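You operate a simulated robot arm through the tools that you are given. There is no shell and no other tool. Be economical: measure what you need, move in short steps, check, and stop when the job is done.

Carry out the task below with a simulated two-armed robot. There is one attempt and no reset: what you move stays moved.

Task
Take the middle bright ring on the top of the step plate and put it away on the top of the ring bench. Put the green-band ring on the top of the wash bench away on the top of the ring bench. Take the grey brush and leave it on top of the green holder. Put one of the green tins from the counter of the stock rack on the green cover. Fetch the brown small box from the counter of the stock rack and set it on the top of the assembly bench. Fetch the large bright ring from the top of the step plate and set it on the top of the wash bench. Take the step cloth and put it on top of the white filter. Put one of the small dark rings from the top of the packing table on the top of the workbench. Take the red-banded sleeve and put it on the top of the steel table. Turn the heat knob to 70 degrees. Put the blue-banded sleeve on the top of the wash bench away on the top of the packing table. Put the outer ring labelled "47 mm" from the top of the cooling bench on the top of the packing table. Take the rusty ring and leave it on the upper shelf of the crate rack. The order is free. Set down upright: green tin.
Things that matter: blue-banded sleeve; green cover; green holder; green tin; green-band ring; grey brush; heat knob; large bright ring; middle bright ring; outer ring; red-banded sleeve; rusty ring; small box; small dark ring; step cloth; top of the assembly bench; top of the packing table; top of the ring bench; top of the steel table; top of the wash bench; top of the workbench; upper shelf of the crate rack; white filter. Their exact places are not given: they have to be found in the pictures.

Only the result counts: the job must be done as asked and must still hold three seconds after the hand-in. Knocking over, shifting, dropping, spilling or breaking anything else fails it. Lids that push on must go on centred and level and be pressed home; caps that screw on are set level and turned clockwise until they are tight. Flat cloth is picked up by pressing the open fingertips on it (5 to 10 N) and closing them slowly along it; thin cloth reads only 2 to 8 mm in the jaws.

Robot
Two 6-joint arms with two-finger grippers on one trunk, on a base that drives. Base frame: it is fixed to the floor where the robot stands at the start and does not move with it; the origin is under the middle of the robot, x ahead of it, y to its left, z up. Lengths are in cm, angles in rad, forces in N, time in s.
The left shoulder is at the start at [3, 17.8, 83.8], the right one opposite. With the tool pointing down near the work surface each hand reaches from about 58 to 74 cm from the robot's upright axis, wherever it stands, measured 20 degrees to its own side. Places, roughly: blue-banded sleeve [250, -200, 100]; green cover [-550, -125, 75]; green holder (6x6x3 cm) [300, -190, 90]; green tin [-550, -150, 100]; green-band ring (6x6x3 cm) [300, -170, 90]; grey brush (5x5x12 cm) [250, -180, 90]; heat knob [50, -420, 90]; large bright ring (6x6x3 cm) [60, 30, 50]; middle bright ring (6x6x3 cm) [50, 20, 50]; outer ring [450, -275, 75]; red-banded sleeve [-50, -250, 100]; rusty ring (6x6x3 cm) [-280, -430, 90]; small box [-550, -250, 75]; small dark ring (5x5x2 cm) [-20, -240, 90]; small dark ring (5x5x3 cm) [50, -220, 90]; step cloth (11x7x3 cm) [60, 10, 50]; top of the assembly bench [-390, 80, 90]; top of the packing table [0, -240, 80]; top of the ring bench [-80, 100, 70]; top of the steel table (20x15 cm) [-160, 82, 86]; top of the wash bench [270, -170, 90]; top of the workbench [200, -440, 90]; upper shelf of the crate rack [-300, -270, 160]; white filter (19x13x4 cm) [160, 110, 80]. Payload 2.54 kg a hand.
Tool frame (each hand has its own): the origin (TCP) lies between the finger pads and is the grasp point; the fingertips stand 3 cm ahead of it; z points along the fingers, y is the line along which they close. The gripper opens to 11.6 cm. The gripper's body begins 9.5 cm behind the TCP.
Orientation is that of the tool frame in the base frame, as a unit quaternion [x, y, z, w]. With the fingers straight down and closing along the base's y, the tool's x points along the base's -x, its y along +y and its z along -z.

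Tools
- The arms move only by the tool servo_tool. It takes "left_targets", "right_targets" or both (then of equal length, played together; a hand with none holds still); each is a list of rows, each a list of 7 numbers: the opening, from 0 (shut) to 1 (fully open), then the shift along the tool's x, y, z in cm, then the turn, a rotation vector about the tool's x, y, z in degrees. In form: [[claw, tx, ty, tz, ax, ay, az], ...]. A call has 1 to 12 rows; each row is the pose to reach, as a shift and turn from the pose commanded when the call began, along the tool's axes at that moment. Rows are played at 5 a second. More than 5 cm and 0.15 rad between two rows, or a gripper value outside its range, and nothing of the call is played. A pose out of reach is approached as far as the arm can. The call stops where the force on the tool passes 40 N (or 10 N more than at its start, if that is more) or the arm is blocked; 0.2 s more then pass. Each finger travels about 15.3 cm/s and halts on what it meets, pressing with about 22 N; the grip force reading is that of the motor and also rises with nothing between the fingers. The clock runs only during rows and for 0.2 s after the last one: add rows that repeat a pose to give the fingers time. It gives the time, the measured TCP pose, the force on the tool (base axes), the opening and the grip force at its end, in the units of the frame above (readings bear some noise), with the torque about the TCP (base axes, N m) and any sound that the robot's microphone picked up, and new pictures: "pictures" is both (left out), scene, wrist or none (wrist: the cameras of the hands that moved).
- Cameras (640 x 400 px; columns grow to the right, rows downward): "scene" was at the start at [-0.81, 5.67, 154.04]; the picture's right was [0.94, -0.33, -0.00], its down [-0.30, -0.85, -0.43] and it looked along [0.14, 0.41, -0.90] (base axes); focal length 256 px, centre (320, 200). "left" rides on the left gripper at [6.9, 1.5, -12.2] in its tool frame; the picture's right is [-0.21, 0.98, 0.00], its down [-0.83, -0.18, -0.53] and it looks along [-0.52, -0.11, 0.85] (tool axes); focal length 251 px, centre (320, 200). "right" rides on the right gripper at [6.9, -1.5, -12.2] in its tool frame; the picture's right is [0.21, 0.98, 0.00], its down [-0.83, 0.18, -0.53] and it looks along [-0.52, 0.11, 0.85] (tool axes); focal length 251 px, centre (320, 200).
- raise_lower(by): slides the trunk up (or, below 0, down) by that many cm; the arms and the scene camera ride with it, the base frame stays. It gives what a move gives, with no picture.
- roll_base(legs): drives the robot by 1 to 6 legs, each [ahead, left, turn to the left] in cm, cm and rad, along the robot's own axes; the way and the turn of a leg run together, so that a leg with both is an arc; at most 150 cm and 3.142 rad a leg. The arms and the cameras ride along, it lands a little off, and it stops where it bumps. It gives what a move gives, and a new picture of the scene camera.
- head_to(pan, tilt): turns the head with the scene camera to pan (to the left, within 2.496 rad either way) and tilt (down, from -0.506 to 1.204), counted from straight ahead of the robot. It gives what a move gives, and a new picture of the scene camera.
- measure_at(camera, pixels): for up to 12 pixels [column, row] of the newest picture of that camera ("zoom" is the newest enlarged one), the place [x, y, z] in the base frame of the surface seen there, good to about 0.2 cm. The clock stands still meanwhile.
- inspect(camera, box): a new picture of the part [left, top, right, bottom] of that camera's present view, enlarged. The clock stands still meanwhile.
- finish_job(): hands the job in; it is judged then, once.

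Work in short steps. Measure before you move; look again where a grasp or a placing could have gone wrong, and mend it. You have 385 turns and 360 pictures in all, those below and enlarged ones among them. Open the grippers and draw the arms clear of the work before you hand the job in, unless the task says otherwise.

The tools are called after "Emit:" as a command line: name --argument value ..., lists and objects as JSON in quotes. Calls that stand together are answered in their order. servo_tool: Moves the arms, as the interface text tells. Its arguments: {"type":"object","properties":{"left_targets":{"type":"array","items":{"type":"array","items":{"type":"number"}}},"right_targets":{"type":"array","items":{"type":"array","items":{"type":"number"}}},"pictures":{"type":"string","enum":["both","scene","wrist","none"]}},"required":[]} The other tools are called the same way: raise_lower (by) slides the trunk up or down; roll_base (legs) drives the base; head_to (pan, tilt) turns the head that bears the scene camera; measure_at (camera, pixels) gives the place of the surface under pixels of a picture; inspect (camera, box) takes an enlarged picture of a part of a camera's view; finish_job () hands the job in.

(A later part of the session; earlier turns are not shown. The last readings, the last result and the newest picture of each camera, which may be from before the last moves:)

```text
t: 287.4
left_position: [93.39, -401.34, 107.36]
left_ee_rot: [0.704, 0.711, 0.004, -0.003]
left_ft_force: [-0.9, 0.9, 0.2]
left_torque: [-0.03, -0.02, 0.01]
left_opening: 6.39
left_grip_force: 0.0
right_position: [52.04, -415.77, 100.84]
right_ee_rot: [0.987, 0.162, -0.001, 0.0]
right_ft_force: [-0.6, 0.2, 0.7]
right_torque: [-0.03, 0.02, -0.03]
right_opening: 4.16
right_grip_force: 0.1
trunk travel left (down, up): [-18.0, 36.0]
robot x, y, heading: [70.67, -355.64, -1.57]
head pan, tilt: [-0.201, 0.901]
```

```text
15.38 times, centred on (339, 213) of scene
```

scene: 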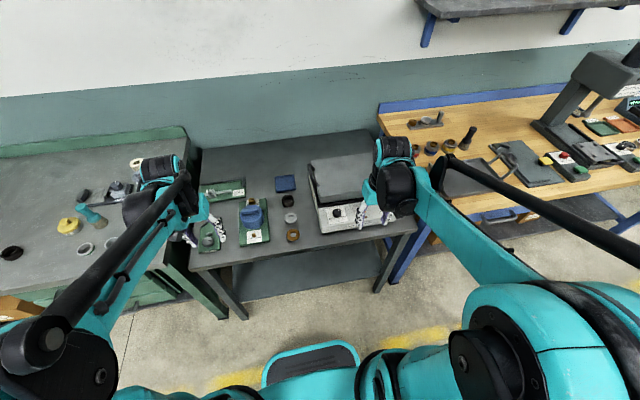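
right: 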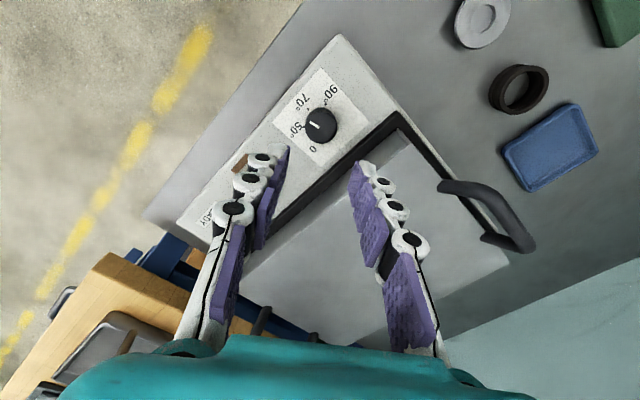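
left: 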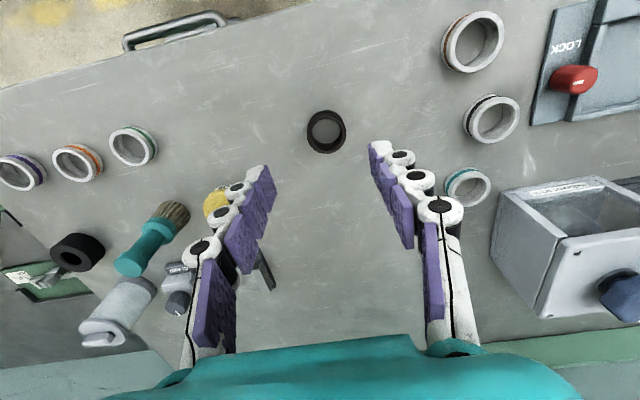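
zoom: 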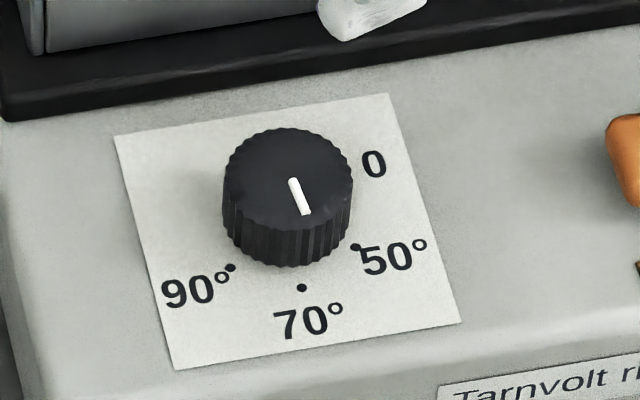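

About 7° remains. I regrip, turn 12° and check the pointer before releasing.

Emit:
servo_tool --right_targets '[[0.36, 0, 0, 4, 0, 0, -3], [0.36, 0, 0, 8, 0, 0, -6], [0.36, 0, -0.1, 11.1, 0, 0, -6], [0.2, 0, -0.1, 11.1, 0, 0, -6], [0, 0, -0.1, 11.1, 0, 0, -6], [0, 0, -0.1, 11.1, 0, 0, -6], [0, 0, -0.1, 11.1, 0, 0, 0], [0, 0, -0.1, 11.1, 0, 0, 6], [0, 0, -0.1, 11.1, 0, 0, 6]]' --pictures "none"

Emit:
inspect --camera "scene" --box '[324, 200, 354, 226]'

```text
t: 289.4
left_position: [93.34, -401.47, 107.32]
left_ee_rot: [0.703, 0.711, 0.004, -0.003]
left_ft_force: [0.3, -0.1, -0.6]
left_torque: [0.04, -0.01, 0.01]
left_opening: 6.35
left_grip_force: 0.1
right_position: [51.86, -415.87, 89.6]
right_ee_rot: [0.994, 0.109, 0.0, 0.001]
right_ft_force: [0.7, -20.6, 32.9]
right_torque: [-0.6, -0.36, 0.02]
right_opening: 3.13
right_grip_force: 45.0
trunk travel left (down, up): [-18.0, 36.0]
robot x, y, heading: [71.18, -355.63, -1.567]
head pan, tilt: [-0.201, 0.901]
```

```text
15.38 times, centred on (339, 213) of scene
```

zoom: 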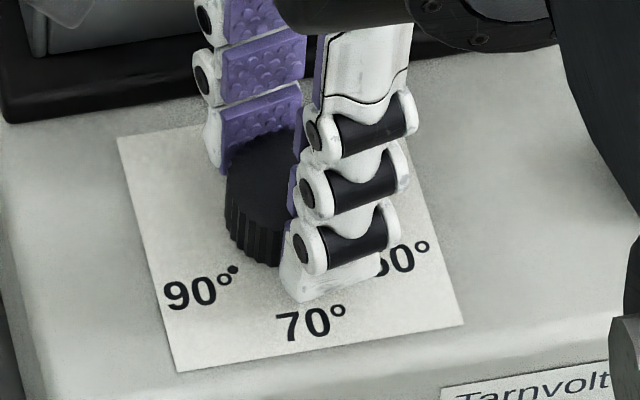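

The pointer is covered; I release and look again.

Emit:
servo_tool --right_targets '[[0.15, 0, 0, 0, 0, 0, 0], [0.3, 0, 0, 0, 0, 0, 0], [0.36, 0, 0, 0, 0, 0, 0], [0.36, 0, 0, -3, 0, 0, 0], [0.36, 0, 0, -7, 0, 0, 0], [0.36, 0, 0, -11, 0, 0, 0]]' --pictures "none"

Emit:
inspect --camera "scene" --box '[324, 200, 354, 226]'

Emit:
inspect --camera "right" --box '[280, 70, 380, 170]'

```text
t: 290.8
left_position: [93.27, -401.32, 107.27]
left_ee_rot: [0.703, 0.711, 0.004, -0.003]
left_ft_force: [-0.4, 0.3, -0.7]
left_torque: [-0.01, 0.03, 0.03]
left_opening: 6.39
left_grip_force: 0.0
right_position: [51.89, -415.66, 100.66]
right_ee_rot: [0.994, 0.11, 0.0, 0.0]
right_ft_force: [0.7, 0.1, 0.0]
right_torque: [-0.04, 0.01, 0.02]
right_opening: 4.18
right_grip_force: 0.1
trunk travel left (down, up): [-18.0, 36.0]
robot x, y, heading: [70.85, -355.43, -1.564]
head pan, tilt: [-0.201, 0.901]
```

```text
15.38 times, centred on (339, 213) of scene
```

zoom: 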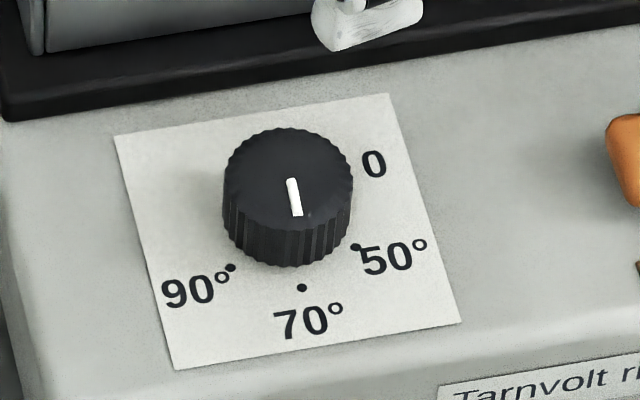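

```text
4.00 times, centred on (330, 120) of right
```

zoom: 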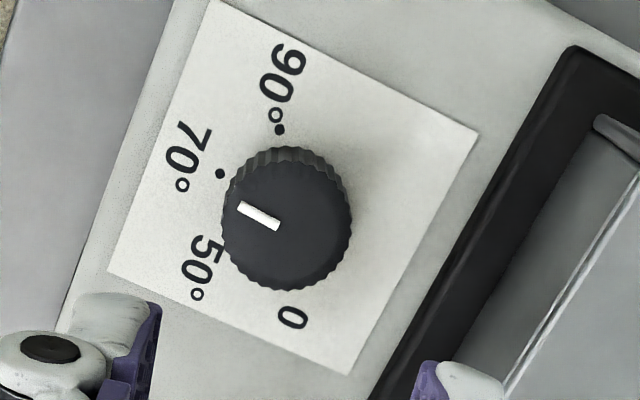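

It now looks ~5° past. I measure to quantify.

Emit:
inspect --camera "scene" --box '[330, 203, 346, 217]'

```text
16.00 times, centred on (338, 210) of scene
```

zoom: 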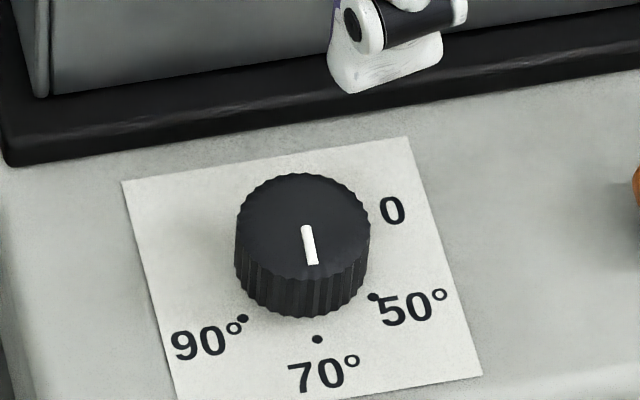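

Emit:
measure_at --camera "zoom" --pixels '[[305, 228], [313, 262], [302, 222], [317, 339], [375, 296], [242, 318], [130, 190], [400, 145], [470, 365], [180, 390]]'

```text
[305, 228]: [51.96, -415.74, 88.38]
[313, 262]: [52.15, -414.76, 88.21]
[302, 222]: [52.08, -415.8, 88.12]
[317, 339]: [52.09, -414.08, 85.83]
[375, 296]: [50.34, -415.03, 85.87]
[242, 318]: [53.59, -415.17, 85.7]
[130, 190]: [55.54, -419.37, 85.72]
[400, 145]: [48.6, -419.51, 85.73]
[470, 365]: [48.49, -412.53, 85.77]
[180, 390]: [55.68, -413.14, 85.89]
```

Image geometry gives an overshoot of about 3–4°. I make one small correction of -3.5°.

Emit:
servo_tool --right_targets '[[0.36, 0, 0, 4, 0, 0, 0], [0.36, 0, 0, 8, 0, 0, 0], [0.36, 0, -0.1, 11.1, 0, 0, 0], [0.2, 0, -0.1, 11.1, 0, 0, 0], [0, 0, -0.1, 11.1, 0, 0, 0], [0, 0, -0.1, 11.1, 0, 0, 0], [0, 0, -0.1, 11.1, 0, 0, -3.5], [0, 0, -0.1, 11.1, 0, 0, -3.5], [0.15, 0, -0.1, 11.1, 0, 0, -3.5], [0.3, 0, -0.1, 11.1, 0, 0, -3.5], [0.36, 0, -0.1, 11.1, 0, 0, -3.5], [0.36, 0, 0, 7, 0, 0, -3.5]]' --pictures "none"

Emit:
servo_tool --right_targets '[[0.36, 0, 0, -4, 0, 0, 0], [0.36, 0, 0, -8, 0, 0, 0], [0.36, 0, 0, -12, 0, 0, 0]]' --pictures "none"

Emit:
inspect --camera "scene" --box '[330, 203, 346, 217]'

```text
t: 293.4
left_position: [93.27, -401.33, 107.34]
left_ee_rot: [0.703, 0.711, 0.003, -0.002]
left_ft_force: [0.4, -0.5, 0.8]
left_torque: [-0.04, -0.01, -0.01]
left_opening: 6.4
left_grip_force: 0.1
right_position: [52.11, -415.33, 93.59]
right_ee_rot: [0.99, 0.14, 0.0, 0.001]
right_ft_force: [0.9, 0.0, 0.7]
right_torque: [-0.06, 0.04, 0.04]
right_opening: 4.17
right_grip_force: 0.1
trunk travel left (down, up): [-18.0, 36.0]
robot x, y, heading: [71.39, -355.59, -1.558]
head pan, tilt: [-0.201, 0.901]
```

```text
t: 294.2
left_position: [93.19, -401.39, 107.25]
left_ee_rot: [0.704, 0.71, 0.003, -0.003]
left_ft_force: [0.0, 0.5, -0.5]
left_torque: [0.01, -0.03, 0.0]
left_opening: 6.35
left_grip_force: 0.0
right_position: [52.0, -415.3, 105.55]
right_ee_rot: [0.99, 0.141, 0.0, 0.0]
right_ft_force: [0.1, 0.3, 0.5]
right_torque: [-0.02, 0.02, -0.01]
right_opening: 4.17
right_grip_force: 0.0
trunk travel left (down, up): [-18.0, 36.0]
robot x, y, heading: [71.18, -355.76, -1.565]
head pan, tilt: [-0.201, 0.901]
```

```text
16.00 times, centred on (338, 210) of scene
```

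zoom: 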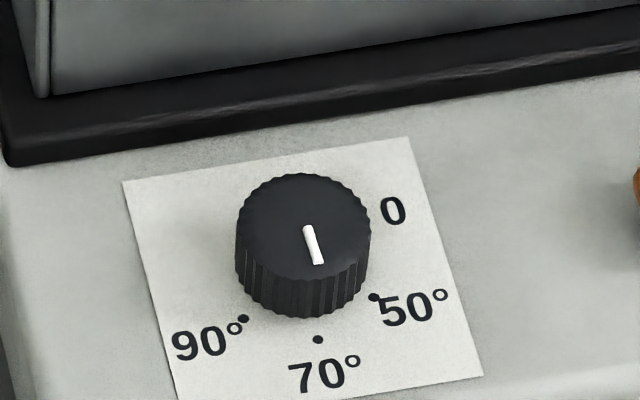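

The pointer now points at 70. I retract and straighten the right wrist, then drive to the south side of the wash bench for the green-band ring.

Emit:
servo_tool --right_targets '[[0.4, 0.4, -1.4, 0, 0, 0, -8], [0.5, 0.8, -2.8, 0, 0, 0, -16], [0.6, 1.2, -4.2, 0, 0, 0, -24], [0.7, 1.6, -5.6, 0, 0, 0, -32], [0.8, 2, -7, 0, 0, 0, -40], [0.9, 2.5, -8.6, 0, 0, 0, -48], [1, 3, -10.4, 0, 0, 0, -56], [1, 3.6, -12.4, 0, 0, 0, -64], [1, 4.2, -14.4, 0, 0, 0, -73.5]]' --pictures "none"

Emit:
roll_base --legs '[[-20, 0, 0], [0, 0, 3.135], [0, -115, 0], [0, -116, 0], [74, 0, 0]]'

Emit:
head_to --pan 0.0 --tilt 0.8

```text
refused: row 9 steps farther than a row can; nothing moved
```

```text
t: 317.6
left_position: [283.08, -224.93, 107.21]
left_ee_rot: [-0.7, 0.714, -0.003, -0.005]
left_ft_force: [-0.5, 0.5, -0.3]
left_torque: [0.01, -0.01, 0.0]
left_opening: 6.41
left_grip_force: 0.1
right_position: [325.03, -212.17, 105.51]
right_ee_rot: [-0.124, 0.992, -0.001, 0.0]
right_ft_force: [-0.4, 0.6, 0.0]
right_torque: [-0.01, 0.01, -0.05]
right_opening: 4.17
right_grip_force: 0.0
trunk travel left (down, up): [-18.0, 36.0]
robot x, y, heading: [303.75, -271.08, 1.546]
head pan, tilt: [-0.201, 0.901]
```

scene: 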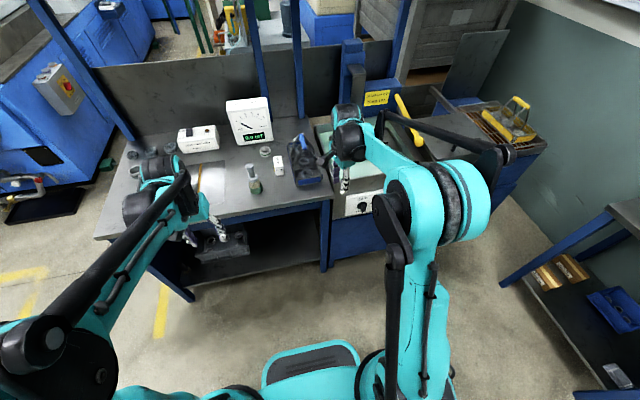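

```text
t: 318.4
left_position: [283.07, -224.97, 107.29]
left_ee_rot: [-0.7, 0.714, -0.003, -0.004]
left_ft_force: [-0.1, 0.1, -0.5]
left_torque: [0.0, 0.01, 0.02]
left_opening: 6.37
left_grip_force: 0.0
right_position: [325.06, -212.1, 105.48]
right_ee_rot: [-0.124, 0.992, 0.0, 0.0]
right_ft_force: [0.0, 0.6, -0.3]
right_torque: [0.0, -0.03, -0.03]
right_opening: 4.16
right_grip_force: 0.0
trunk travel left (down, up): [-18.0, 36.0]
robot x, y, heading: [304.11, -271.51, 1.547]
head pan, tilt: [0.0, 0.799]
```

scene: 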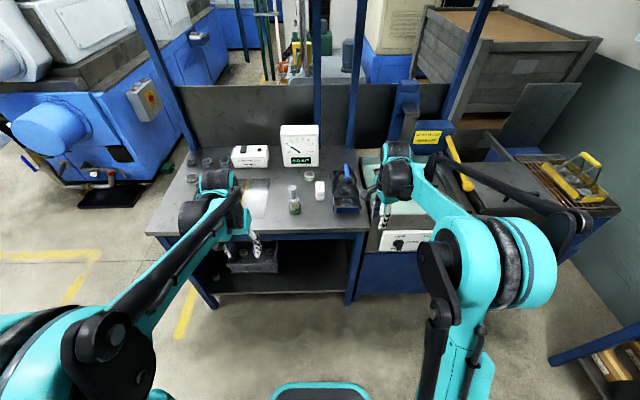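

The arm row was again a hair too large, but nothing was touched. I straighten and retract the right hand now with smaller steps.

Emit:
servo_tool --right_targets '[[0.5, 0.4, -1.4, 0, 0, 0, -7], [0.6, 0.8, -2.8, 0, 0, 0, -14], [0.7, 1.2, -4.2, 0, 0, 0, -21], [0.8, 1.6, -5.6, 0, 0, 0, -28], [0.9, 2, -7, 0, 0, 0, -35], [1, 2.5, -8.6, 0, 0, 0, -42], [1, 3, -10.4, 0, 0, 0, -49], [1, 3.4, -12, 0, 0, 0, -56], [1, 3.7, -13.5, 0, 0, 0, -63], [1, 3.7, -14.5, 0, 0, 0, -69], [1, 3.7, -14.5, 0, 0, 0, -74.4]]' --left_targets '[[1, 0, 0, 0, 0, 0, 0], [1, 0, 0, 0, 0, 0, 0], [1, 0, 0, 0, 0, 0, 0], [1, 0, 0, 0, 0, 0, 0], [1, 0, 0, 0, 0, 0, 0], [1, 0, 0, 0, 0, 0, 0], [1, 0, 0, 0, 0, 0, 0], [1, 0, 0, 0, 0, 0, 0], [1, 0, 0, 0, 0, 0, 0], [1, 0, 0, 0, 0, 0, 0], [1, 0, 0, 0, 0, 0, 0]]' --pictures "none"

```text
t: 320.8
left_position: [283.07, -224.93, 107.29]
left_ee_rot: [-0.7, 0.714, -0.003, -0.005]
left_ft_force: [0.1, -0.6, 0.7]
left_torque: [0.02, 0.0, 0.03]
left_opening: 11.63
left_grip_force: 0.0
right_position: [324.91, -227.22, 105.42]
right_ee_rot: [-0.7, 0.714, -0.001, -0.001]
right_ft_force: [-1.0, 0.6, 0.0]
right_torque: [0.02, 0.05, 0.01]
right_opening: 11.63
right_grip_force: 0.0
trunk travel left (down, up): [-18.0, 36.0]
robot x, y, heading: [303.95, -270.85, 1.548]
head pan, tilt: [0.0, 0.799]
```

I raise the left hand 8 cm (to clear the brush) and drive in to (318,-241).

Emit:
servo_tool --left_targets '[[1, 0, 0, -4, 0, 0, 0], [1, 0, 0, -8, 0, 0, 0]]' --pictures "none"

Emit:
roll_base --legs '[[15, -14, 0.02], [15, 0, 0]]'

Emit:
inspect --camera "left" --box '[0, 0, 640, 400]'

```text
t: 321.4
left_position: [282.92, -224.88, 115.58]
left_ee_rot: [-0.7, 0.714, -0.002, -0.004]
left_ft_force: [-0.4, -0.8, -0.5]
left_torque: [-0.01, 0.03, -0.03]
left_opening: 11.62
left_grip_force: 0.1
right_position: [324.97, -227.11, 105.45]
right_ee_rot: [-0.699, 0.715, -0.001, 0.001]
right_ft_force: [-0.2, 0.4, -0.4]
right_torque: [-0.02, 0.02, -0.02]
right_opening: 11.62
right_grip_force: 0.0
trunk travel left (down, up): [-18.0, 36.0]
robot x, y, heading: [304.12, -271.35, 1.55]
head pan, tilt: [0.0, 0.799]
```

```text
t: 324.0
left_position: [296.04, -195.21, 115.46]
left_ee_rot: [0.709, -0.705, 0.003, 0.006]
left_ft_force: [0.8, 0.8, -0.2]
left_torque: [-0.07, 0.0, 0.0]
left_opening: 11.62
left_grip_force: 0.1
right_position: [338.07, -196.48, 105.47]
right_ee_rot: [0.708, -0.706, 0.001, 0.0]
right_ft_force: [0.1, 0.4, 0.0]
right_torque: [-0.06, -0.03, 0.01]
right_opening: 11.61
right_grip_force: 0.1
trunk travel left (down, up): [-18.0, 36.0]
robot x, y, heading: [317.83, -241.53, 1.571]
head pan, tilt: [0.0, 0.799]
```

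scene: 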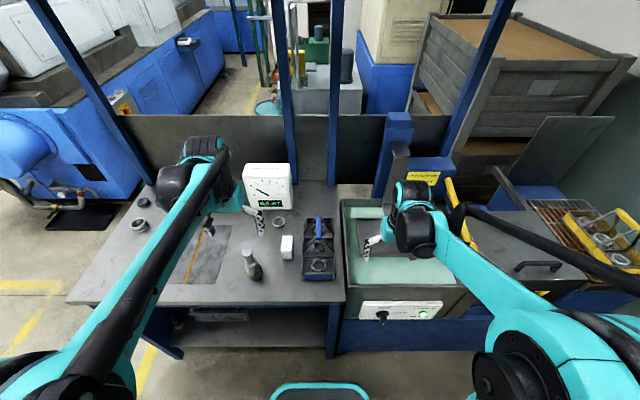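

```text
1.00 times, centred on (320, 200) of left (not enlarged: the box is as wide or as high as the picture)
```

zoom: 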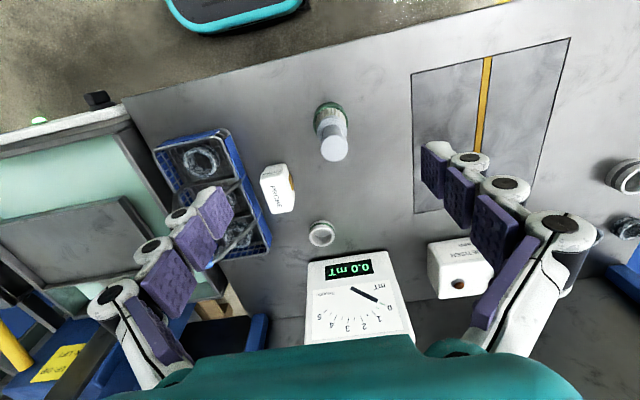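

Emit:
measure_at --camera "zoom" --pixels '[[308, 235], [335, 233], [321, 222], [321, 248], [321, 235], [334, 150], [310, 262], [400, 262], [290, 180], [355, 290], [260, 195]]'

```text
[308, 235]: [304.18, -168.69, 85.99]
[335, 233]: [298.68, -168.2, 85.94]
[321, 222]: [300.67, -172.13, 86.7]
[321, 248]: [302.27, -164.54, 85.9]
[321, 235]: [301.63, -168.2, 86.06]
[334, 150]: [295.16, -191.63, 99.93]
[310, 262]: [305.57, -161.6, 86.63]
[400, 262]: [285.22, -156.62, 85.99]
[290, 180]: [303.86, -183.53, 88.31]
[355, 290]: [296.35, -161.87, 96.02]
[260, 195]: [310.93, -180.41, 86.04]
```

Ring centre ≈(301,-169.8), the meter's front at y≈-162. I move the left hand over it to z≈99.

Emit:
servo_tool --left_targets '[[0.7, -4, -1, 0, 0, 0, 0], [0.7, -8, -2, 0, 0, 0, 0], [0.7, -12, -3, 0, 0, 0, 0], [0.7, -16, -4, 0, 0, 0, 0], [0.7, -20, -5, 1, 0, 0, 0], [0.7, -23.5, -5, 4, 0, 0, 0], [0.7, -25.4, -5, 8, 0, 0, 0], [0.7, -25.4, -5, 12, 0, 0, 0], [0.7, -25.4, -5, 16, 0, 0, 0]]' --pictures "wrist"

```text
t: 326.0
left_position: [300.84, -170.08, 99.46]
left_ee_rot: [0.709, -0.705, 0.002, 0.005]
left_ft_force: [0.0, -0.4, -0.3]
left_torque: [0.01, 0.01, -0.01]
left_opening: 8.1
left_grip_force: 0.0
right_position: [338.06, -196.44, 105.44]
right_ee_rot: [0.708, -0.706, 0.001, 0.001]
right_ft_force: [-0.3, 0.3, -0.7]
right_torque: [0.0, -0.01, -0.03]
right_opening: 11.6
right_grip_force: 0.1
trunk travel left (down, up): [-18.0, 36.0]
robot x, y, heading: [317.91, -241.47, 1.574]
head pan, tilt: [0.0, 0.799]
```

left: 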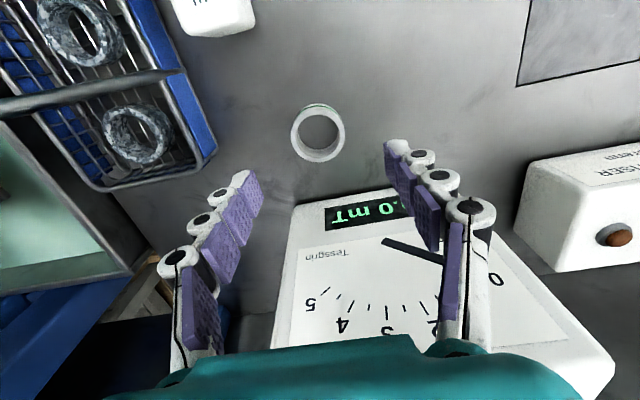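

Emit:
measure_at --camera "left" --pixels '[[292, 133], [344, 133], [318, 106], [318, 160], [318, 135], [340, 205], [340, 195], [300, 260], [420, 300]]'

```text
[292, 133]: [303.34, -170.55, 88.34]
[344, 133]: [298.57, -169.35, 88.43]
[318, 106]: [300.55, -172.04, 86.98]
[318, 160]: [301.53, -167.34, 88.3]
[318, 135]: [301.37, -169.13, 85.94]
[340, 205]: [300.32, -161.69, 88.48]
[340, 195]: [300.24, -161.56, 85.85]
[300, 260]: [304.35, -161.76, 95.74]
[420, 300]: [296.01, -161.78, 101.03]
```

Ring centre (300.95,-169.85), top 88.35. I descend, close, lift and withdraw.

Emit:
servo_tool --left_targets '[[0.7, -0.2, -0.1, 4, 0, 0, 0], [0.7, -0.2, -0.1, 8, 0, 0, 0], [0.7, -0.2, -0.1, 10.15, 0, 0, 0], [0.35, -0.2, -0.1, 10.15, 0, 0, 0], [0, -0.2, -0.1, 10.15, 0, 0, 0], [0, -0.2, -0.1, 10.15, 0, 0, 0], [0, -0.2, -0.1, 10.15, 0, 0, 0], [0, -0.2, -0.1, 8.5, 0, 0, 0], [0, -0.2, -0.1, 5, 0, 0, 0], [0, -0.2, -0.1, 1, 0, 0, 0], [0, -0.2, -0.1, -3, 0, 0, 0], [0, -0.2, -0.1, -7, 0, 0, 0]]' --pictures "wrist"

```text
t: 328.6
left_position: [300.84, -170.37, 106.31]
left_ee_rot: [0.709, -0.705, 0.002, 0.005]
left_ft_force: [-0.2, -0.9, -1.8]
left_torque: [0.02, 0.0, 0.01]
left_opening: 5.09
left_grip_force: 22.2
right_position: [338.08, -196.5, 105.51]
right_ee_rot: [0.708, -0.706, 0.0, 0.0]
right_ft_force: [-0.1, -0.2, -0.4]
right_torque: [0.03, -0.01, -0.02]
right_opening: 11.63
right_grip_force: 0.0
trunk travel left (down, up): [-18.0, 36.0]
robot x, y, heading: [318.11, -241.68, 1.57]
head pan, tilt: [0.0, 0.799]
```

left: 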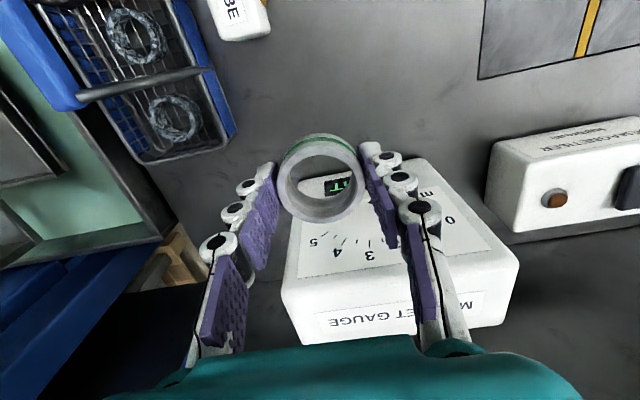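

Green-band ring held (5.09). I lift more and retract it.

Emit:
servo_tool --left_targets '[[0, 0, 0, -4, 0, 0, 0], [0, 2, 0, -8, 0, 0, 0], [0, 6, 0, -8, 0, 0, 0], [0, 10, 0, -8, 0, 0, 0], [0, 14, 0, -8, 0, 0, 0], [0, 18, 0, -8, 0, 0, 0], [0, 22, 0, -8, 0, 0, 0], [0, 26, 0, -8, 0, 0, 0]]' --pictures "none"

```text
t: 330.4
left_position: [301.03, -196.03, 114.89]
left_ee_rot: [0.708, -0.706, 0.002, 0.004]
left_ft_force: [-0.4, 0.0, -1.4]
left_torque: [0.02, -0.01, 0.02]
left_opening: 5.09
left_grip_force: 22.6
right_position: [338.01, -196.72, 105.51]
right_ee_rot: [0.709, -0.705, 0.0, 0.0]
right_ft_force: [0.0, 0.8, 0.2]
right_torque: [0.04, 0.0, 0.0]
right_opening: 11.6
right_grip_force: 0.1
trunk travel left (down, up): [-18.0, 36.0]
robot x, y, heading: [318.2, -241.58, 1.567]
head pan, tilt: [0.0, 0.799]
```

Now I drive back round to the packing table's north side, facing it near the red sleeve.

Emit:
roll_base --legs '[[-22, 0, 0], [0, 145, 0], [97, 0, 0], [0, 0, 3.141], [0, -95, 0]]'

Emit:
head_to --pan -0.3 --tilt 0.8

```text
t: 355.2
left_position: [86.83, -205.16, 114.83]
left_ee_rot: [0.748, 0.664, 0.006, -0.002]
left_ft_force: [-0.3, -0.1, -1.0]
left_torque: [0.01, 0.0, 0.04]
left_opening: 5.11
left_grip_force: 22.2
right_position: [50.44, -200.07, 105.42]
right_ee_rot: [0.747, 0.664, -0.001, -0.001]
right_ft_force: [-0.8, -0.1, -0.9]
right_torque: [0.01, -0.01, -0.03]
right_opening: 11.6
right_grip_force: 0.1
trunk travel left (down, up): [-18.0, 36.0]
robot x, y, heading: [75.69, -157.75, -1.694]
head pan, tilt: [0.0, 0.799]
```

scene: 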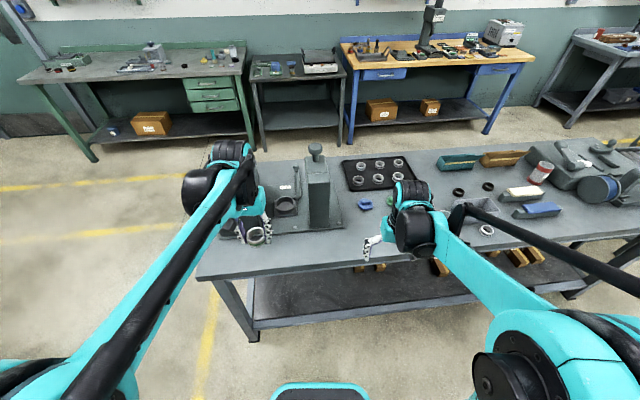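

```text
t: 356.1
left_position: [87.04, -205.25, 114.83]
left_ee_rot: [0.748, 0.664, 0.005, -0.003]
left_ft_force: [-0.1, -0.1, -1.5]
left_torque: [-0.04, -0.01, 0.03]
left_opening: 5.1
left_grip_force: 22.3
right_position: [50.42, -199.83, 105.46]
right_ee_rot: [0.748, 0.663, 0.0, -0.001]
right_ft_force: [0.8, -0.6, 0.7]
right_torque: [0.0, 0.01, -0.03]
right_opening: 11.59
right_grip_force: 0.0
trunk travel left (down, up): [-18.0, 36.0]
robot x, y, heading: [75.63, -158.07, -1.695]
head pan, tilt: [-0.3, 0.799]
```

scene: 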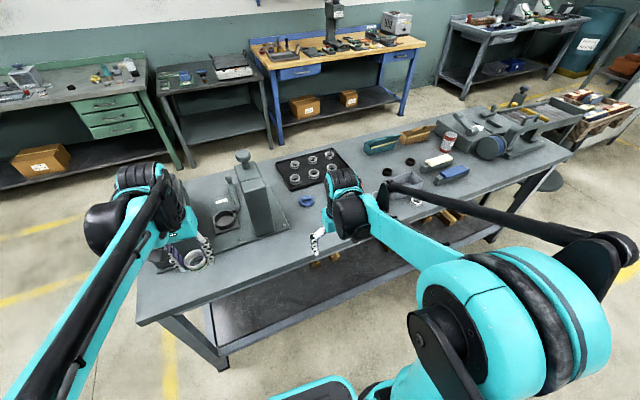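

The press and table items look undisturbed. I correct the heading and move over to x≈-18.

Emit:
roll_base --legs '[[0, 0, 0.124], [0, -93, 0], [14, 0, 0]]'

Emit:
inspect --camera "right" --box '[0, 0, 640, 400]'

```text
t: 362.3
left_position: [1.92, -217.15, 114.81]
left_ee_rot: [0.703, 0.712, 0.006, -0.003]
left_ft_force: [-0.1, -1.0, -2.3]
left_torque: [0.08, 0.0, 0.01]
left_opening: 5.09
left_grip_force: 21.8
right_position: [-35.14, -216.78, 105.39]
right_ee_rot: [0.703, 0.711, 0.001, -0.001]
right_ft_force: [-0.6, -0.2, 0.3]
right_torque: [0.05, -0.03, 0.02]
right_opening: 11.58
right_grip_force: 0.1
trunk travel left (down, up): [-18.0, 36.0]
robot x, y, heading: [-15.33, -171.56, -1.563]
head pan, tilt: [-0.3, 0.799]
```

scene: 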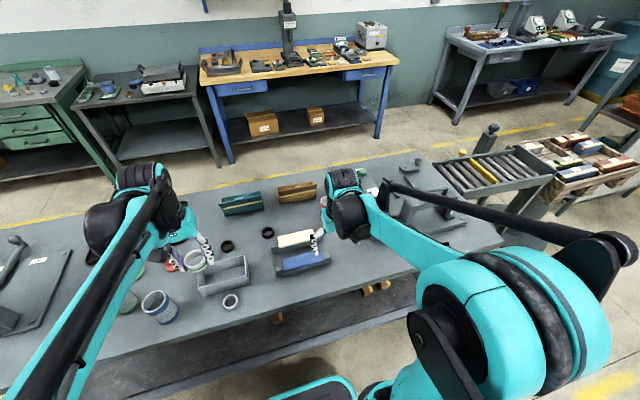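

```text
1.00 times, centred on (320, 200) of right (not enlarged: the box is as wide or as high as the picture)
```

zoom: 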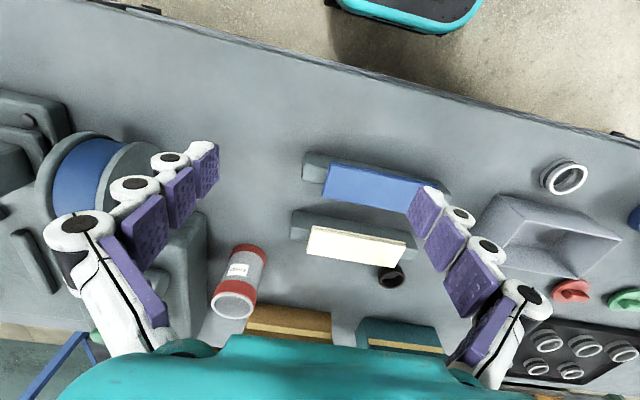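

Red-banded sleeve at (240,280). I measure it and its neighbours.

Emit:
measure_at --camera "zoom" --pixels '[[213, 300], [256, 303], [234, 288], [234, 318], [250, 245], [230, 255], [267, 260], [290, 310], [190, 260], [320, 250], [150, 250], [200, 215]]'

```text
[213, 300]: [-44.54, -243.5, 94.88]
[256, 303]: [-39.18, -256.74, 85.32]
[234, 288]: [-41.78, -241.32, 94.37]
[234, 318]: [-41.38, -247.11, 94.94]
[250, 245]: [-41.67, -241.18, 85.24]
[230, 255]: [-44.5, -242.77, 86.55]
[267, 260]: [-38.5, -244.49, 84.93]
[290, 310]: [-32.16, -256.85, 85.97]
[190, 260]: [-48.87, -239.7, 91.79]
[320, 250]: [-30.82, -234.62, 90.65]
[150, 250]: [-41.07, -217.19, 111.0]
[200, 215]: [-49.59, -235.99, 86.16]
```

Sleeve axis ≈(-41.4,-244.2), top 94.9, machine side at x≈-49. I move the base 6 cm forward and bring the right hand over it.

Emit:
roll_base --legs '[[6, 0, 0]]'

Emit:
servo_tool --right_targets '[[0.7, -4, -1.3, 0, 0, 0, 0], [0.64, -8, -2.6, 0, 0, 0, 0], [0.64, -12, -3.9, 0, 0, 0, 0], [0.64, -16, -5.2, 0, 0, 0, 0], [0.64, -20, -6.5, 0, 0, 0, 0], [0.64, -21.4, -6.5, 2, 0, 0, 0], [0.64, -21.4, -6.5, 5, 0, 0, 0]]' --pictures "wrist"

```text
t: 363.3
left_position: [1.95, -223.22, 114.71]
left_ee_rot: [0.701, 0.713, 0.006, -0.004]
left_ft_force: [0.2, -0.9, -1.8]
left_torque: [0.08, -0.01, 0.04]
left_opening: 5.08
left_grip_force: 22.6
right_position: [-35.01, -222.61, 105.39]
right_ee_rot: [0.703, 0.711, 0.001, -0.002]
right_ft_force: [-0.4, -0.7, 0.5]
right_torque: [0.07, -0.02, -0.03]
right_opening: 11.61
right_grip_force: 0.1
trunk travel left (down, up): [-18.0, 36.0]
robot x, y, heading: [-15.53, -177.44, -1.563]
head pan, tilt: [-0.3, 0.799]
```

scene: 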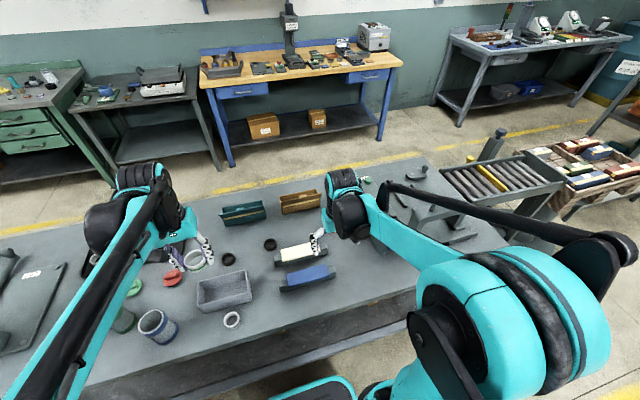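

```text
t: 364.9
left_position: [1.84, -223.0, 114.9]
left_ee_rot: [0.702, 0.712, 0.005, -0.003]
left_ft_force: [0.1, 0.0, -1.5]
left_torque: [0.0, 0.01, 0.03]
left_opening: 5.09
left_grip_force: 21.6
right_position: [-41.16, -244.04, 100.44]
right_ee_rot: [0.703, 0.711, 0.001, -0.001]
right_ft_force: [-0.1, -0.3, 0.3]
right_torque: [0.0, 0.01, -0.01]
right_opening: 7.44
right_grip_force: 0.0
trunk travel left (down, up): [-18.0, 36.0]
robot x, y, heading: [-15.11, -177.46, -1.555]
head pan, tilt: [-0.3, 0.799]
```

right: 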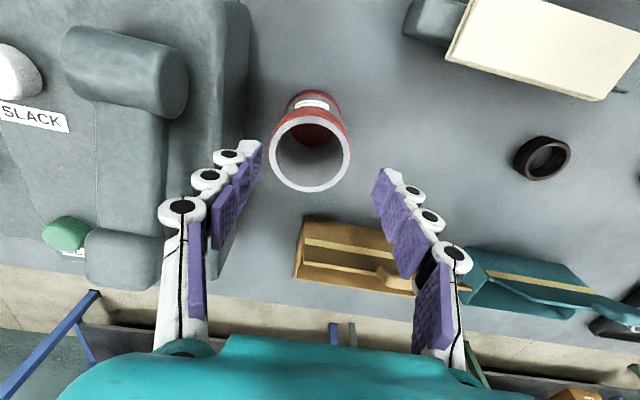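

Emit:
measure_at --camera "right" --pixels '[[272, 150], [347, 150], [310, 120], [310, 189], [235, 130], [222, 90], [205, 210], [300, 230]]'

```text
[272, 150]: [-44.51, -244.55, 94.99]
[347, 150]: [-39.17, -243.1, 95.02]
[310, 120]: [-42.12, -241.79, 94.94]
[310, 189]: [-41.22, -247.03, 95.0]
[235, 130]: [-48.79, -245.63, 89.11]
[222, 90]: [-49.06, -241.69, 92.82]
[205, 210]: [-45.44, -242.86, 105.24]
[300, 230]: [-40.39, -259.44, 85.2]
```

Centre (-41.8,-244.3), radius ~2.8. I correct, lower to z≈91.2, close and lift.

Emit:
servo_tool --right_targets '[[0.62, -0.25, -0.6, 3, 0, 0, 0], [0.62, -0.25, -0.6, 6.5, 0, 0, 0], [0.62, -0.25, -0.6, 9.2, 0, 0, 0], [0.4, -0.25, -0.6, 9.2, 0, 0, 0], [0, -0.25, -0.6, 9.2, 0, 0, 0], [0, -0.25, -0.6, 9.2, 0, 0, 0], [0, -0.25, -0.6, 9.2, 0, 0, 0], [0, -0.25, -0.6, 6, 0, 0, 0], [0, -0.25, -0.6, 2, 0, 0, 0], [0, -0.25, -0.6, -2, 0, 0, 0], [0, -0.25, -0.6, -6, 0, 0, 0], [0, -0.25, -0.6, -9, 0, 0, 0]]' --pictures "wrist"

```text
t: 367.5
left_position: [1.94, -222.96, 114.88]
left_ee_rot: [0.702, 0.712, 0.005, -0.002]
left_ft_force: [0.1, 0.0, -0.9]
left_torque: [0.04, 0.01, -0.02]
left_opening: 5.1
left_grip_force: 21.8
right_position: [-41.98, -244.1, 109.91]
right_ee_rot: [0.702, 0.712, 0.0, 0.0]
right_ft_force: [-0.6, 0.0, -0.8]
right_torque: [0.01, 0.01, -0.02]
right_opening: 5.86
right_grip_force: 22.1
trunk travel left (down, up): [-18.0, 36.0]
robot x, y, heading: [-15.55, -177.29, -1.563]
head pan, tilt: [-0.3, 0.799]
```

right: 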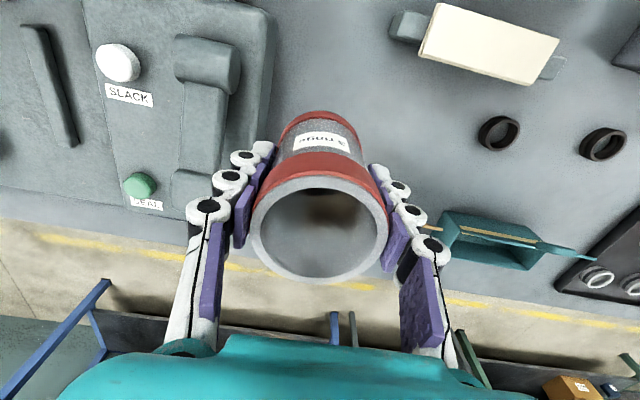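

Red sleeve held (5.86). I retract it first.

Emit:
servo_tool --right_targets '[[0, 4, 0.5, -1, 0, 0, 0], [0, 8, 1, -1, 0, 0, 0], [0, 12, 1.5, -1, 0, 0, 0], [0, 16, 2, -1, 0, 0, 0], [0, 20, 3, -1, 0, 0, 0], [0, 23, 5, -1, 0, 0, 0]]' --pictures "none"

```text
t: 368.9
left_position: [1.94, -222.76, 115.0]
left_ee_rot: [0.702, 0.713, 0.003, -0.002]
left_ft_force: [0.3, 0.0, -1.6]
left_torque: [-0.03, 0.0, -0.01]
left_opening: 5.08
left_grip_force: 21.6
right_position: [-37.18, -221.14, 110.45]
right_ee_rot: [0.703, 0.711, 0.0, -0.001]
right_ft_force: [-0.4, 0.6, -0.7]
right_torque: [-0.02, 0.02, 0.02]
right_opening: 5.82
right_grip_force: 22.1
trunk travel left (down, up): [-18.0, 36.0]
robot x, y, heading: [-15.81, -177.37, -1.56]
head pan, tilt: [-0.3, 0.799]
```

Now I drive to the ring bench side, turning to face +y.

Emit:
roll_base --legs '[[-30, -75, 0], [-22, 0, 0], [0, 0, 3.131], [100, 0, 0]]'

Emit:
head_to --pan 0.3 --tilt 0.7

```text
t: 386.8
left_position: [-108.69, 22.67, 114.83]
left_ee_rot: [0.711, -0.703, 0.002, 0.005]
left_ft_force: [0.6, -0.2, -1.5]
left_torque: [-0.03, 0.03, 0.02]
left_opening: 5.11
left_grip_force: 22.0
right_position: [-69.56, 20.94, 110.46]
right_ee_rot: [0.71, -0.704, 0.0, 0.0]
right_ft_force: [-0.4, 1.0, -0.1]
right_torque: [-0.05, -0.01, 0.03]
right_opening: 5.86
right_grip_force: 22.2
trunk travel left (down, up): [-18.0, 36.0]
robot x, y, heading: [-91.24, -22.58, 1.579]
head pan, tilt: [-0.3, 0.799]
```

scene: 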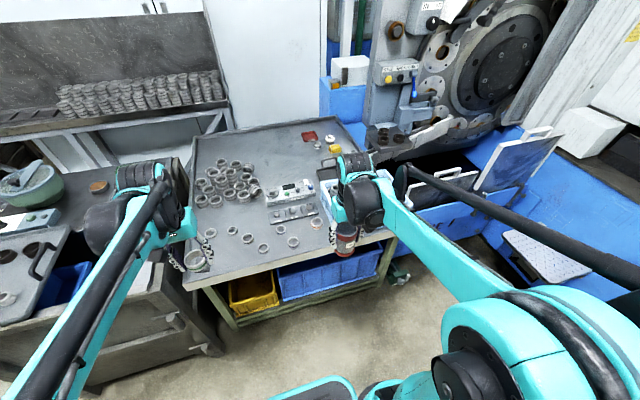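

```text
t: 387.8
left_position: [-108.77, 22.64, 114.76]
left_ee_rot: [0.711, -0.703, 0.003, 0.005]
left_ft_force: [0.1, 0.3, -0.7]
left_torque: [0.03, -0.04, 0.02]
left_opening: 5.12
left_grip_force: 21.8
right_position: [-69.62, 20.82, 110.44]
right_ee_rot: [0.71, -0.704, 0.001, 0.0]
right_ft_force: [0.1, -0.6, -1.3]
right_torque: [-0.01, 0.02, -0.01]
right_opening: 5.84
right_grip_force: 22.3
trunk travel left (down, up): [-18.0, 36.0]
robot x, y, heading: [-91.9, -22.76, 1.575]
head pan, tilt: [0.3, 0.7]
```

scene: 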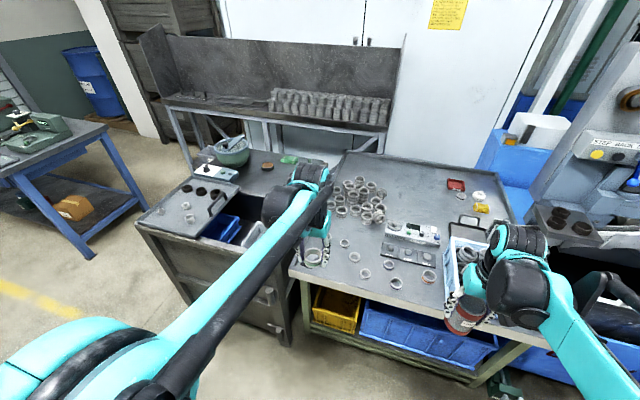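

I enlarge the cabinet to find the steel table top near (-160,82,86).

Emit:
inspect --camera "scene" --box '[130, 120, 300, 260]'

Emit:
measure_at --camera "zoom" --pixels '[[210, 240], [120, 280], [190, 210], [290, 180], [330, 140], [410, 160], [370, 220], [250, 160], [60, 290], [180, 330], [430, 300], [300, 290]]'

```text
2.86 times, centred on (215, 190) of scene
```

zoom: 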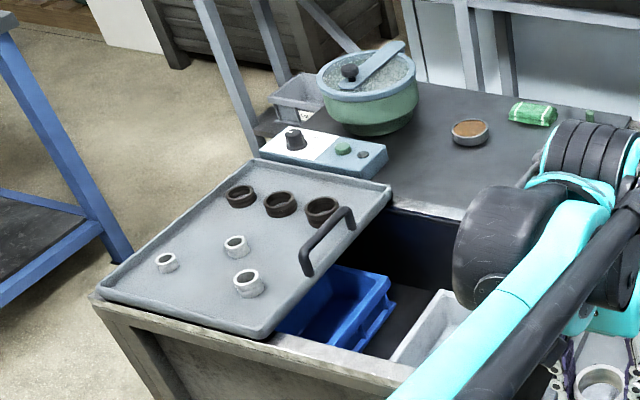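

```text
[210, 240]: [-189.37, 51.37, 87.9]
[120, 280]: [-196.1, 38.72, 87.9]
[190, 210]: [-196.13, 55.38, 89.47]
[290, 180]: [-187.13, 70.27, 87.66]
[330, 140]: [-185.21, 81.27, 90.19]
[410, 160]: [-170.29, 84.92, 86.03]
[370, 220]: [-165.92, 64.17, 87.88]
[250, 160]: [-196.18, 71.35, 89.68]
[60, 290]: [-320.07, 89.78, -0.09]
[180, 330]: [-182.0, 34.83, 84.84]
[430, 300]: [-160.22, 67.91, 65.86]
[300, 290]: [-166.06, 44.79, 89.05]
```

The steel top (dark, z≈86) lies around (-160,82); it is best reached from the cabinet's west side. First the green ring: I move up to the ring bench and view the free area.

Emit:
roll_base --legs '[[25, 0, 0]]'

Emit:
inspect --camera "left" --box '[0, 0, 640, 400]'

```text
t: 389.6
left_position: [-109.19, 46.88, 114.69]
left_ee_rot: [0.713, -0.701, 0.003, 0.005]
left_ft_force: [-0.4, 1.0, -0.6]
left_torque: [-0.03, -0.01, -0.01]
left_opening: 5.1
left_grip_force: 22.0
right_position: [-69.95, 45.21, 110.36]
right_ee_rot: [0.712, -0.702, 0.0, 0.001]
right_ft_force: [-0.1, 0.9, -0.9]
right_torque: [-0.04, 0.02, -0.02]
right_opening: 5.84
right_grip_force: 22.5
trunk travel left (down, up): [-18.0, 36.0]
robot x, y, heading: [-91.46, 1.11, 1.58]
head pan, tilt: [0.3, 0.7]
```

scene: 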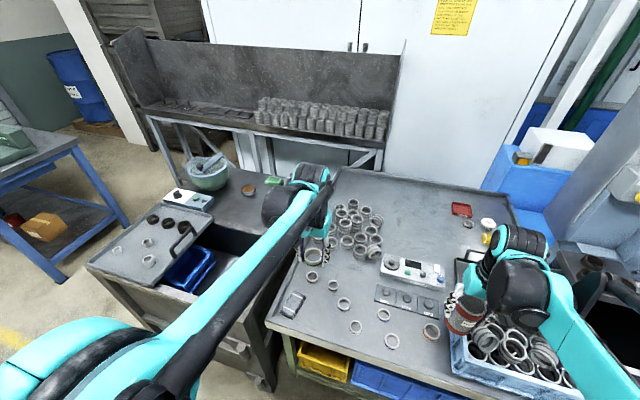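

```text
1.00 times, centred on (320, 200) of left (not enlarged: the box is as wide or as high as the picture)
```

zoom: 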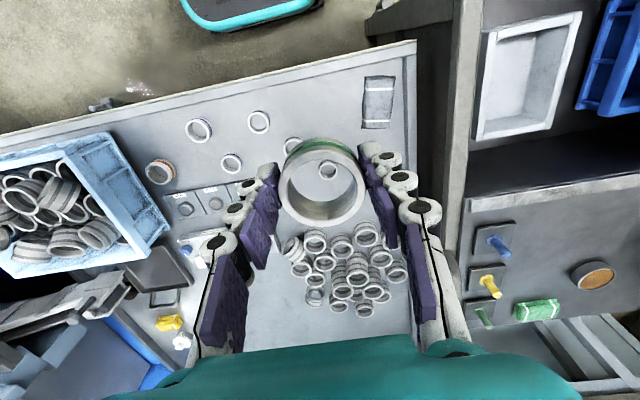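

Emit:
measure_at --camera "zoom" --pixels '[[310, 95], [325, 105], [259, 122], [292, 147], [366, 110], [328, 170], [300, 80], [330, 85], [340, 120]]'

```text
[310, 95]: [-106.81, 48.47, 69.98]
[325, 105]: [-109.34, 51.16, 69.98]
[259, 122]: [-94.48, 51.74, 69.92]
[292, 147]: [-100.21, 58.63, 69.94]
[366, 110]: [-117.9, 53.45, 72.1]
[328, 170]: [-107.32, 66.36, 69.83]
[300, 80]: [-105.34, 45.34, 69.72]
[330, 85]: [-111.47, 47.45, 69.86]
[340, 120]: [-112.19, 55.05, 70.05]
```

Spot (-108.5,51) is free. I back off 10 cm for comfortable reach and lower the ring there.

Emit:
roll_base --legs '[[-10, 0, 0]]'

Emit:
servo_tool --left_targets '[[0, -4, -0.3, 2, 0, 0, 0], [0, -8, -0.5, 4, 0, 0, 0], [0, -12, -0.7, 6, 0, 0, 0], [0, -14, -0.7, 10, 0, 0, 0], [0, -14, -0.7, 14.5, 0, 0, 0], [0, -14, -0.7, 19, 0, 0, 0], [0, -14, -0.7, 23.5, 0, 0, 0], [0, -14, -0.7, 28, 0, 0, 0], [0, -14, -0.7, 31.5, 0, 0, 0]]' --pictures "wrist"

```text
t: 390.7
left_position: [-109.17, 36.31, 114.9]
left_ee_rot: [0.713, -0.701, 0.002, 0.005]
left_ft_force: [-0.6, -0.6, -2.0]
left_torque: [0.05, 0.0, 0.05]
left_opening: 5.11
left_grip_force: 22.2
right_position: [-69.91, 34.68, 110.5]
right_ee_rot: [0.713, -0.701, 0.001, 0.0]
right_ft_force: [-0.8, 0.1, -0.1]
right_torque: [0.03, 0.03, 0.0]
right_opening: 5.81
right_grip_force: 22.0
trunk travel left (down, up): [-18.0, 36.0]
robot x, y, heading: [-91.66, -8.87, 1.582]
head pan, tilt: [0.3, 0.7]
```

scene: 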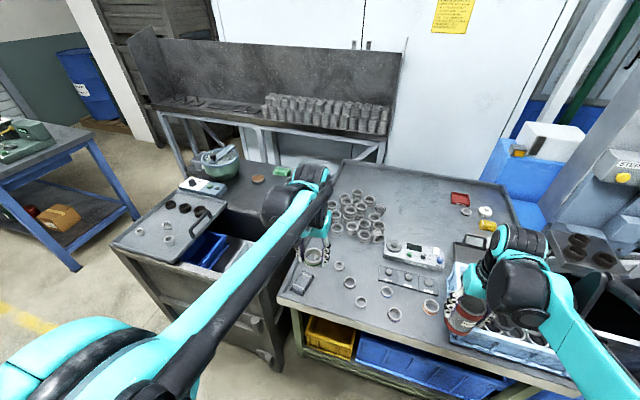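

```text
t: 392.7
left_position: [-108.59, 50.13, 83.25]
left_ee_rot: [0.713, -0.701, 0.003, 0.004]
left_ft_force: [0.0, 0.0, -0.8]
left_torque: [-0.05, 0.0, 0.03]
left_opening: 5.08
left_grip_force: 22.4
right_position: [-69.96, 34.94, 110.39]
right_ee_rot: [0.713, -0.702, 0.001, 0.001]
right_ft_force: [0.5, 0.4, -0.3]
right_torque: [-0.01, -0.01, -0.01]
right_opening: 5.84
right_grip_force: 22.2
trunk travel left (down, up): [-18.0, 36.0]
robot x, y, heading: [-91.66, -9.14, 1.586]
head pan, tilt: [0.3, 0.7]
```

left: 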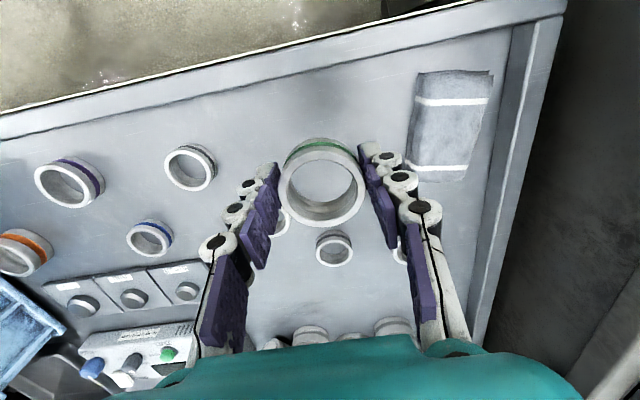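

Clear beneath. I lower 9.9 cm, release and rise.

Emit:
servo_tool --left_targets '[[0, 0, 0, 4, 0, 0, 0], [0, 0, 0, 8, 0, 0, 0], [0, 0, 0, 9.6, 0, 0, 0], [0, 0, 0, 9.9, 0, 0, 0], [0.5, 0, 0, 9.9, 0, 0, 0], [0.58, 0, 0, 9.9, 0, 0, 0], [0.58, 0, 0, 7, 0, 0, 0], [0.58, 0, 0, 3, 0, 0, 0], [0.58, 0, 0, -1.5, 0, 0, 0], [0.58, 0, 0, -6, 0, 0, 0], [0.58, 0, 0, -10.5, 0, 0, 0], [0.58, 0, 0, -15, 0, 0, 0]]' --pictures "wrist"

```text
t: 395.3
left_position: [-108.85, 50.42, 98.24]
left_ee_rot: [0.713, -0.701, 0.003, 0.005]
left_ft_force: [0.4, 0.1, 0.6]
left_torque: [0.02, 0.0, -0.01]
left_opening: 6.72
left_grip_force: 0.0
right_position: [-69.97, 34.84, 110.32]
right_ee_rot: [0.713, -0.701, 0.0, 0.0]
right_ft_force: [0.1, 0.3, -1.1]
right_torque: [0.0, -0.05, 0.04]
right_opening: 5.85
right_grip_force: 21.7
trunk travel left (down, up): [-18.0, 36.0]
robot x, y, heading: [-91.51, -8.72, 1.58]
head pan, tilt: [0.3, 0.7]
```

left: 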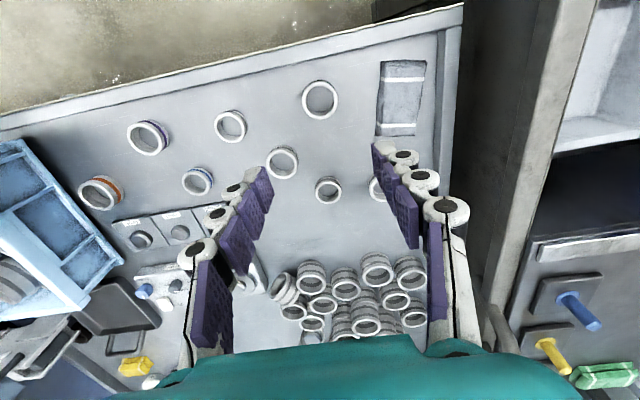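

Green-band ring placed at (320,100). I retract the left hand.

Emit:
servo_tool --left_targets '[[0.58, 3, -1, -3.5, 0, 0, 0], [0.58, 6, -2, -7, 0, 0, 0], [0.7, 10, -3, -9, 0, 0, 0], [0.8, 14, -4, -11, 0, 0, 0], [1, 16, -5, -14, 0, 0, 0]]' --pictures "none"

```text
t: 396.5
left_position: [-103.04, 34.11, 112.46]
left_ee_rot: [0.713, -0.702, 0.001, 0.005]
left_ft_force: [0.5, 0.3, 0.9]
left_torque: [0.03, -0.01, -0.01]
left_opening: 11.6
left_grip_force: 0.1
right_position: [-70.03, 34.8, 110.48]
right_ee_rot: [0.712, -0.702, 0.0, 0.0]
right_ft_force: [-0.6, 0.2, -1.1]
right_torque: [-0.01, -0.02, 0.04]
right_opening: 5.83
right_grip_force: 22.6
trunk travel left (down, up): [-18.0, 36.0]
robot x, y, heading: [-91.25, -9.07, 1.586]
head pan, tilt: [0.3, 0.7]
```

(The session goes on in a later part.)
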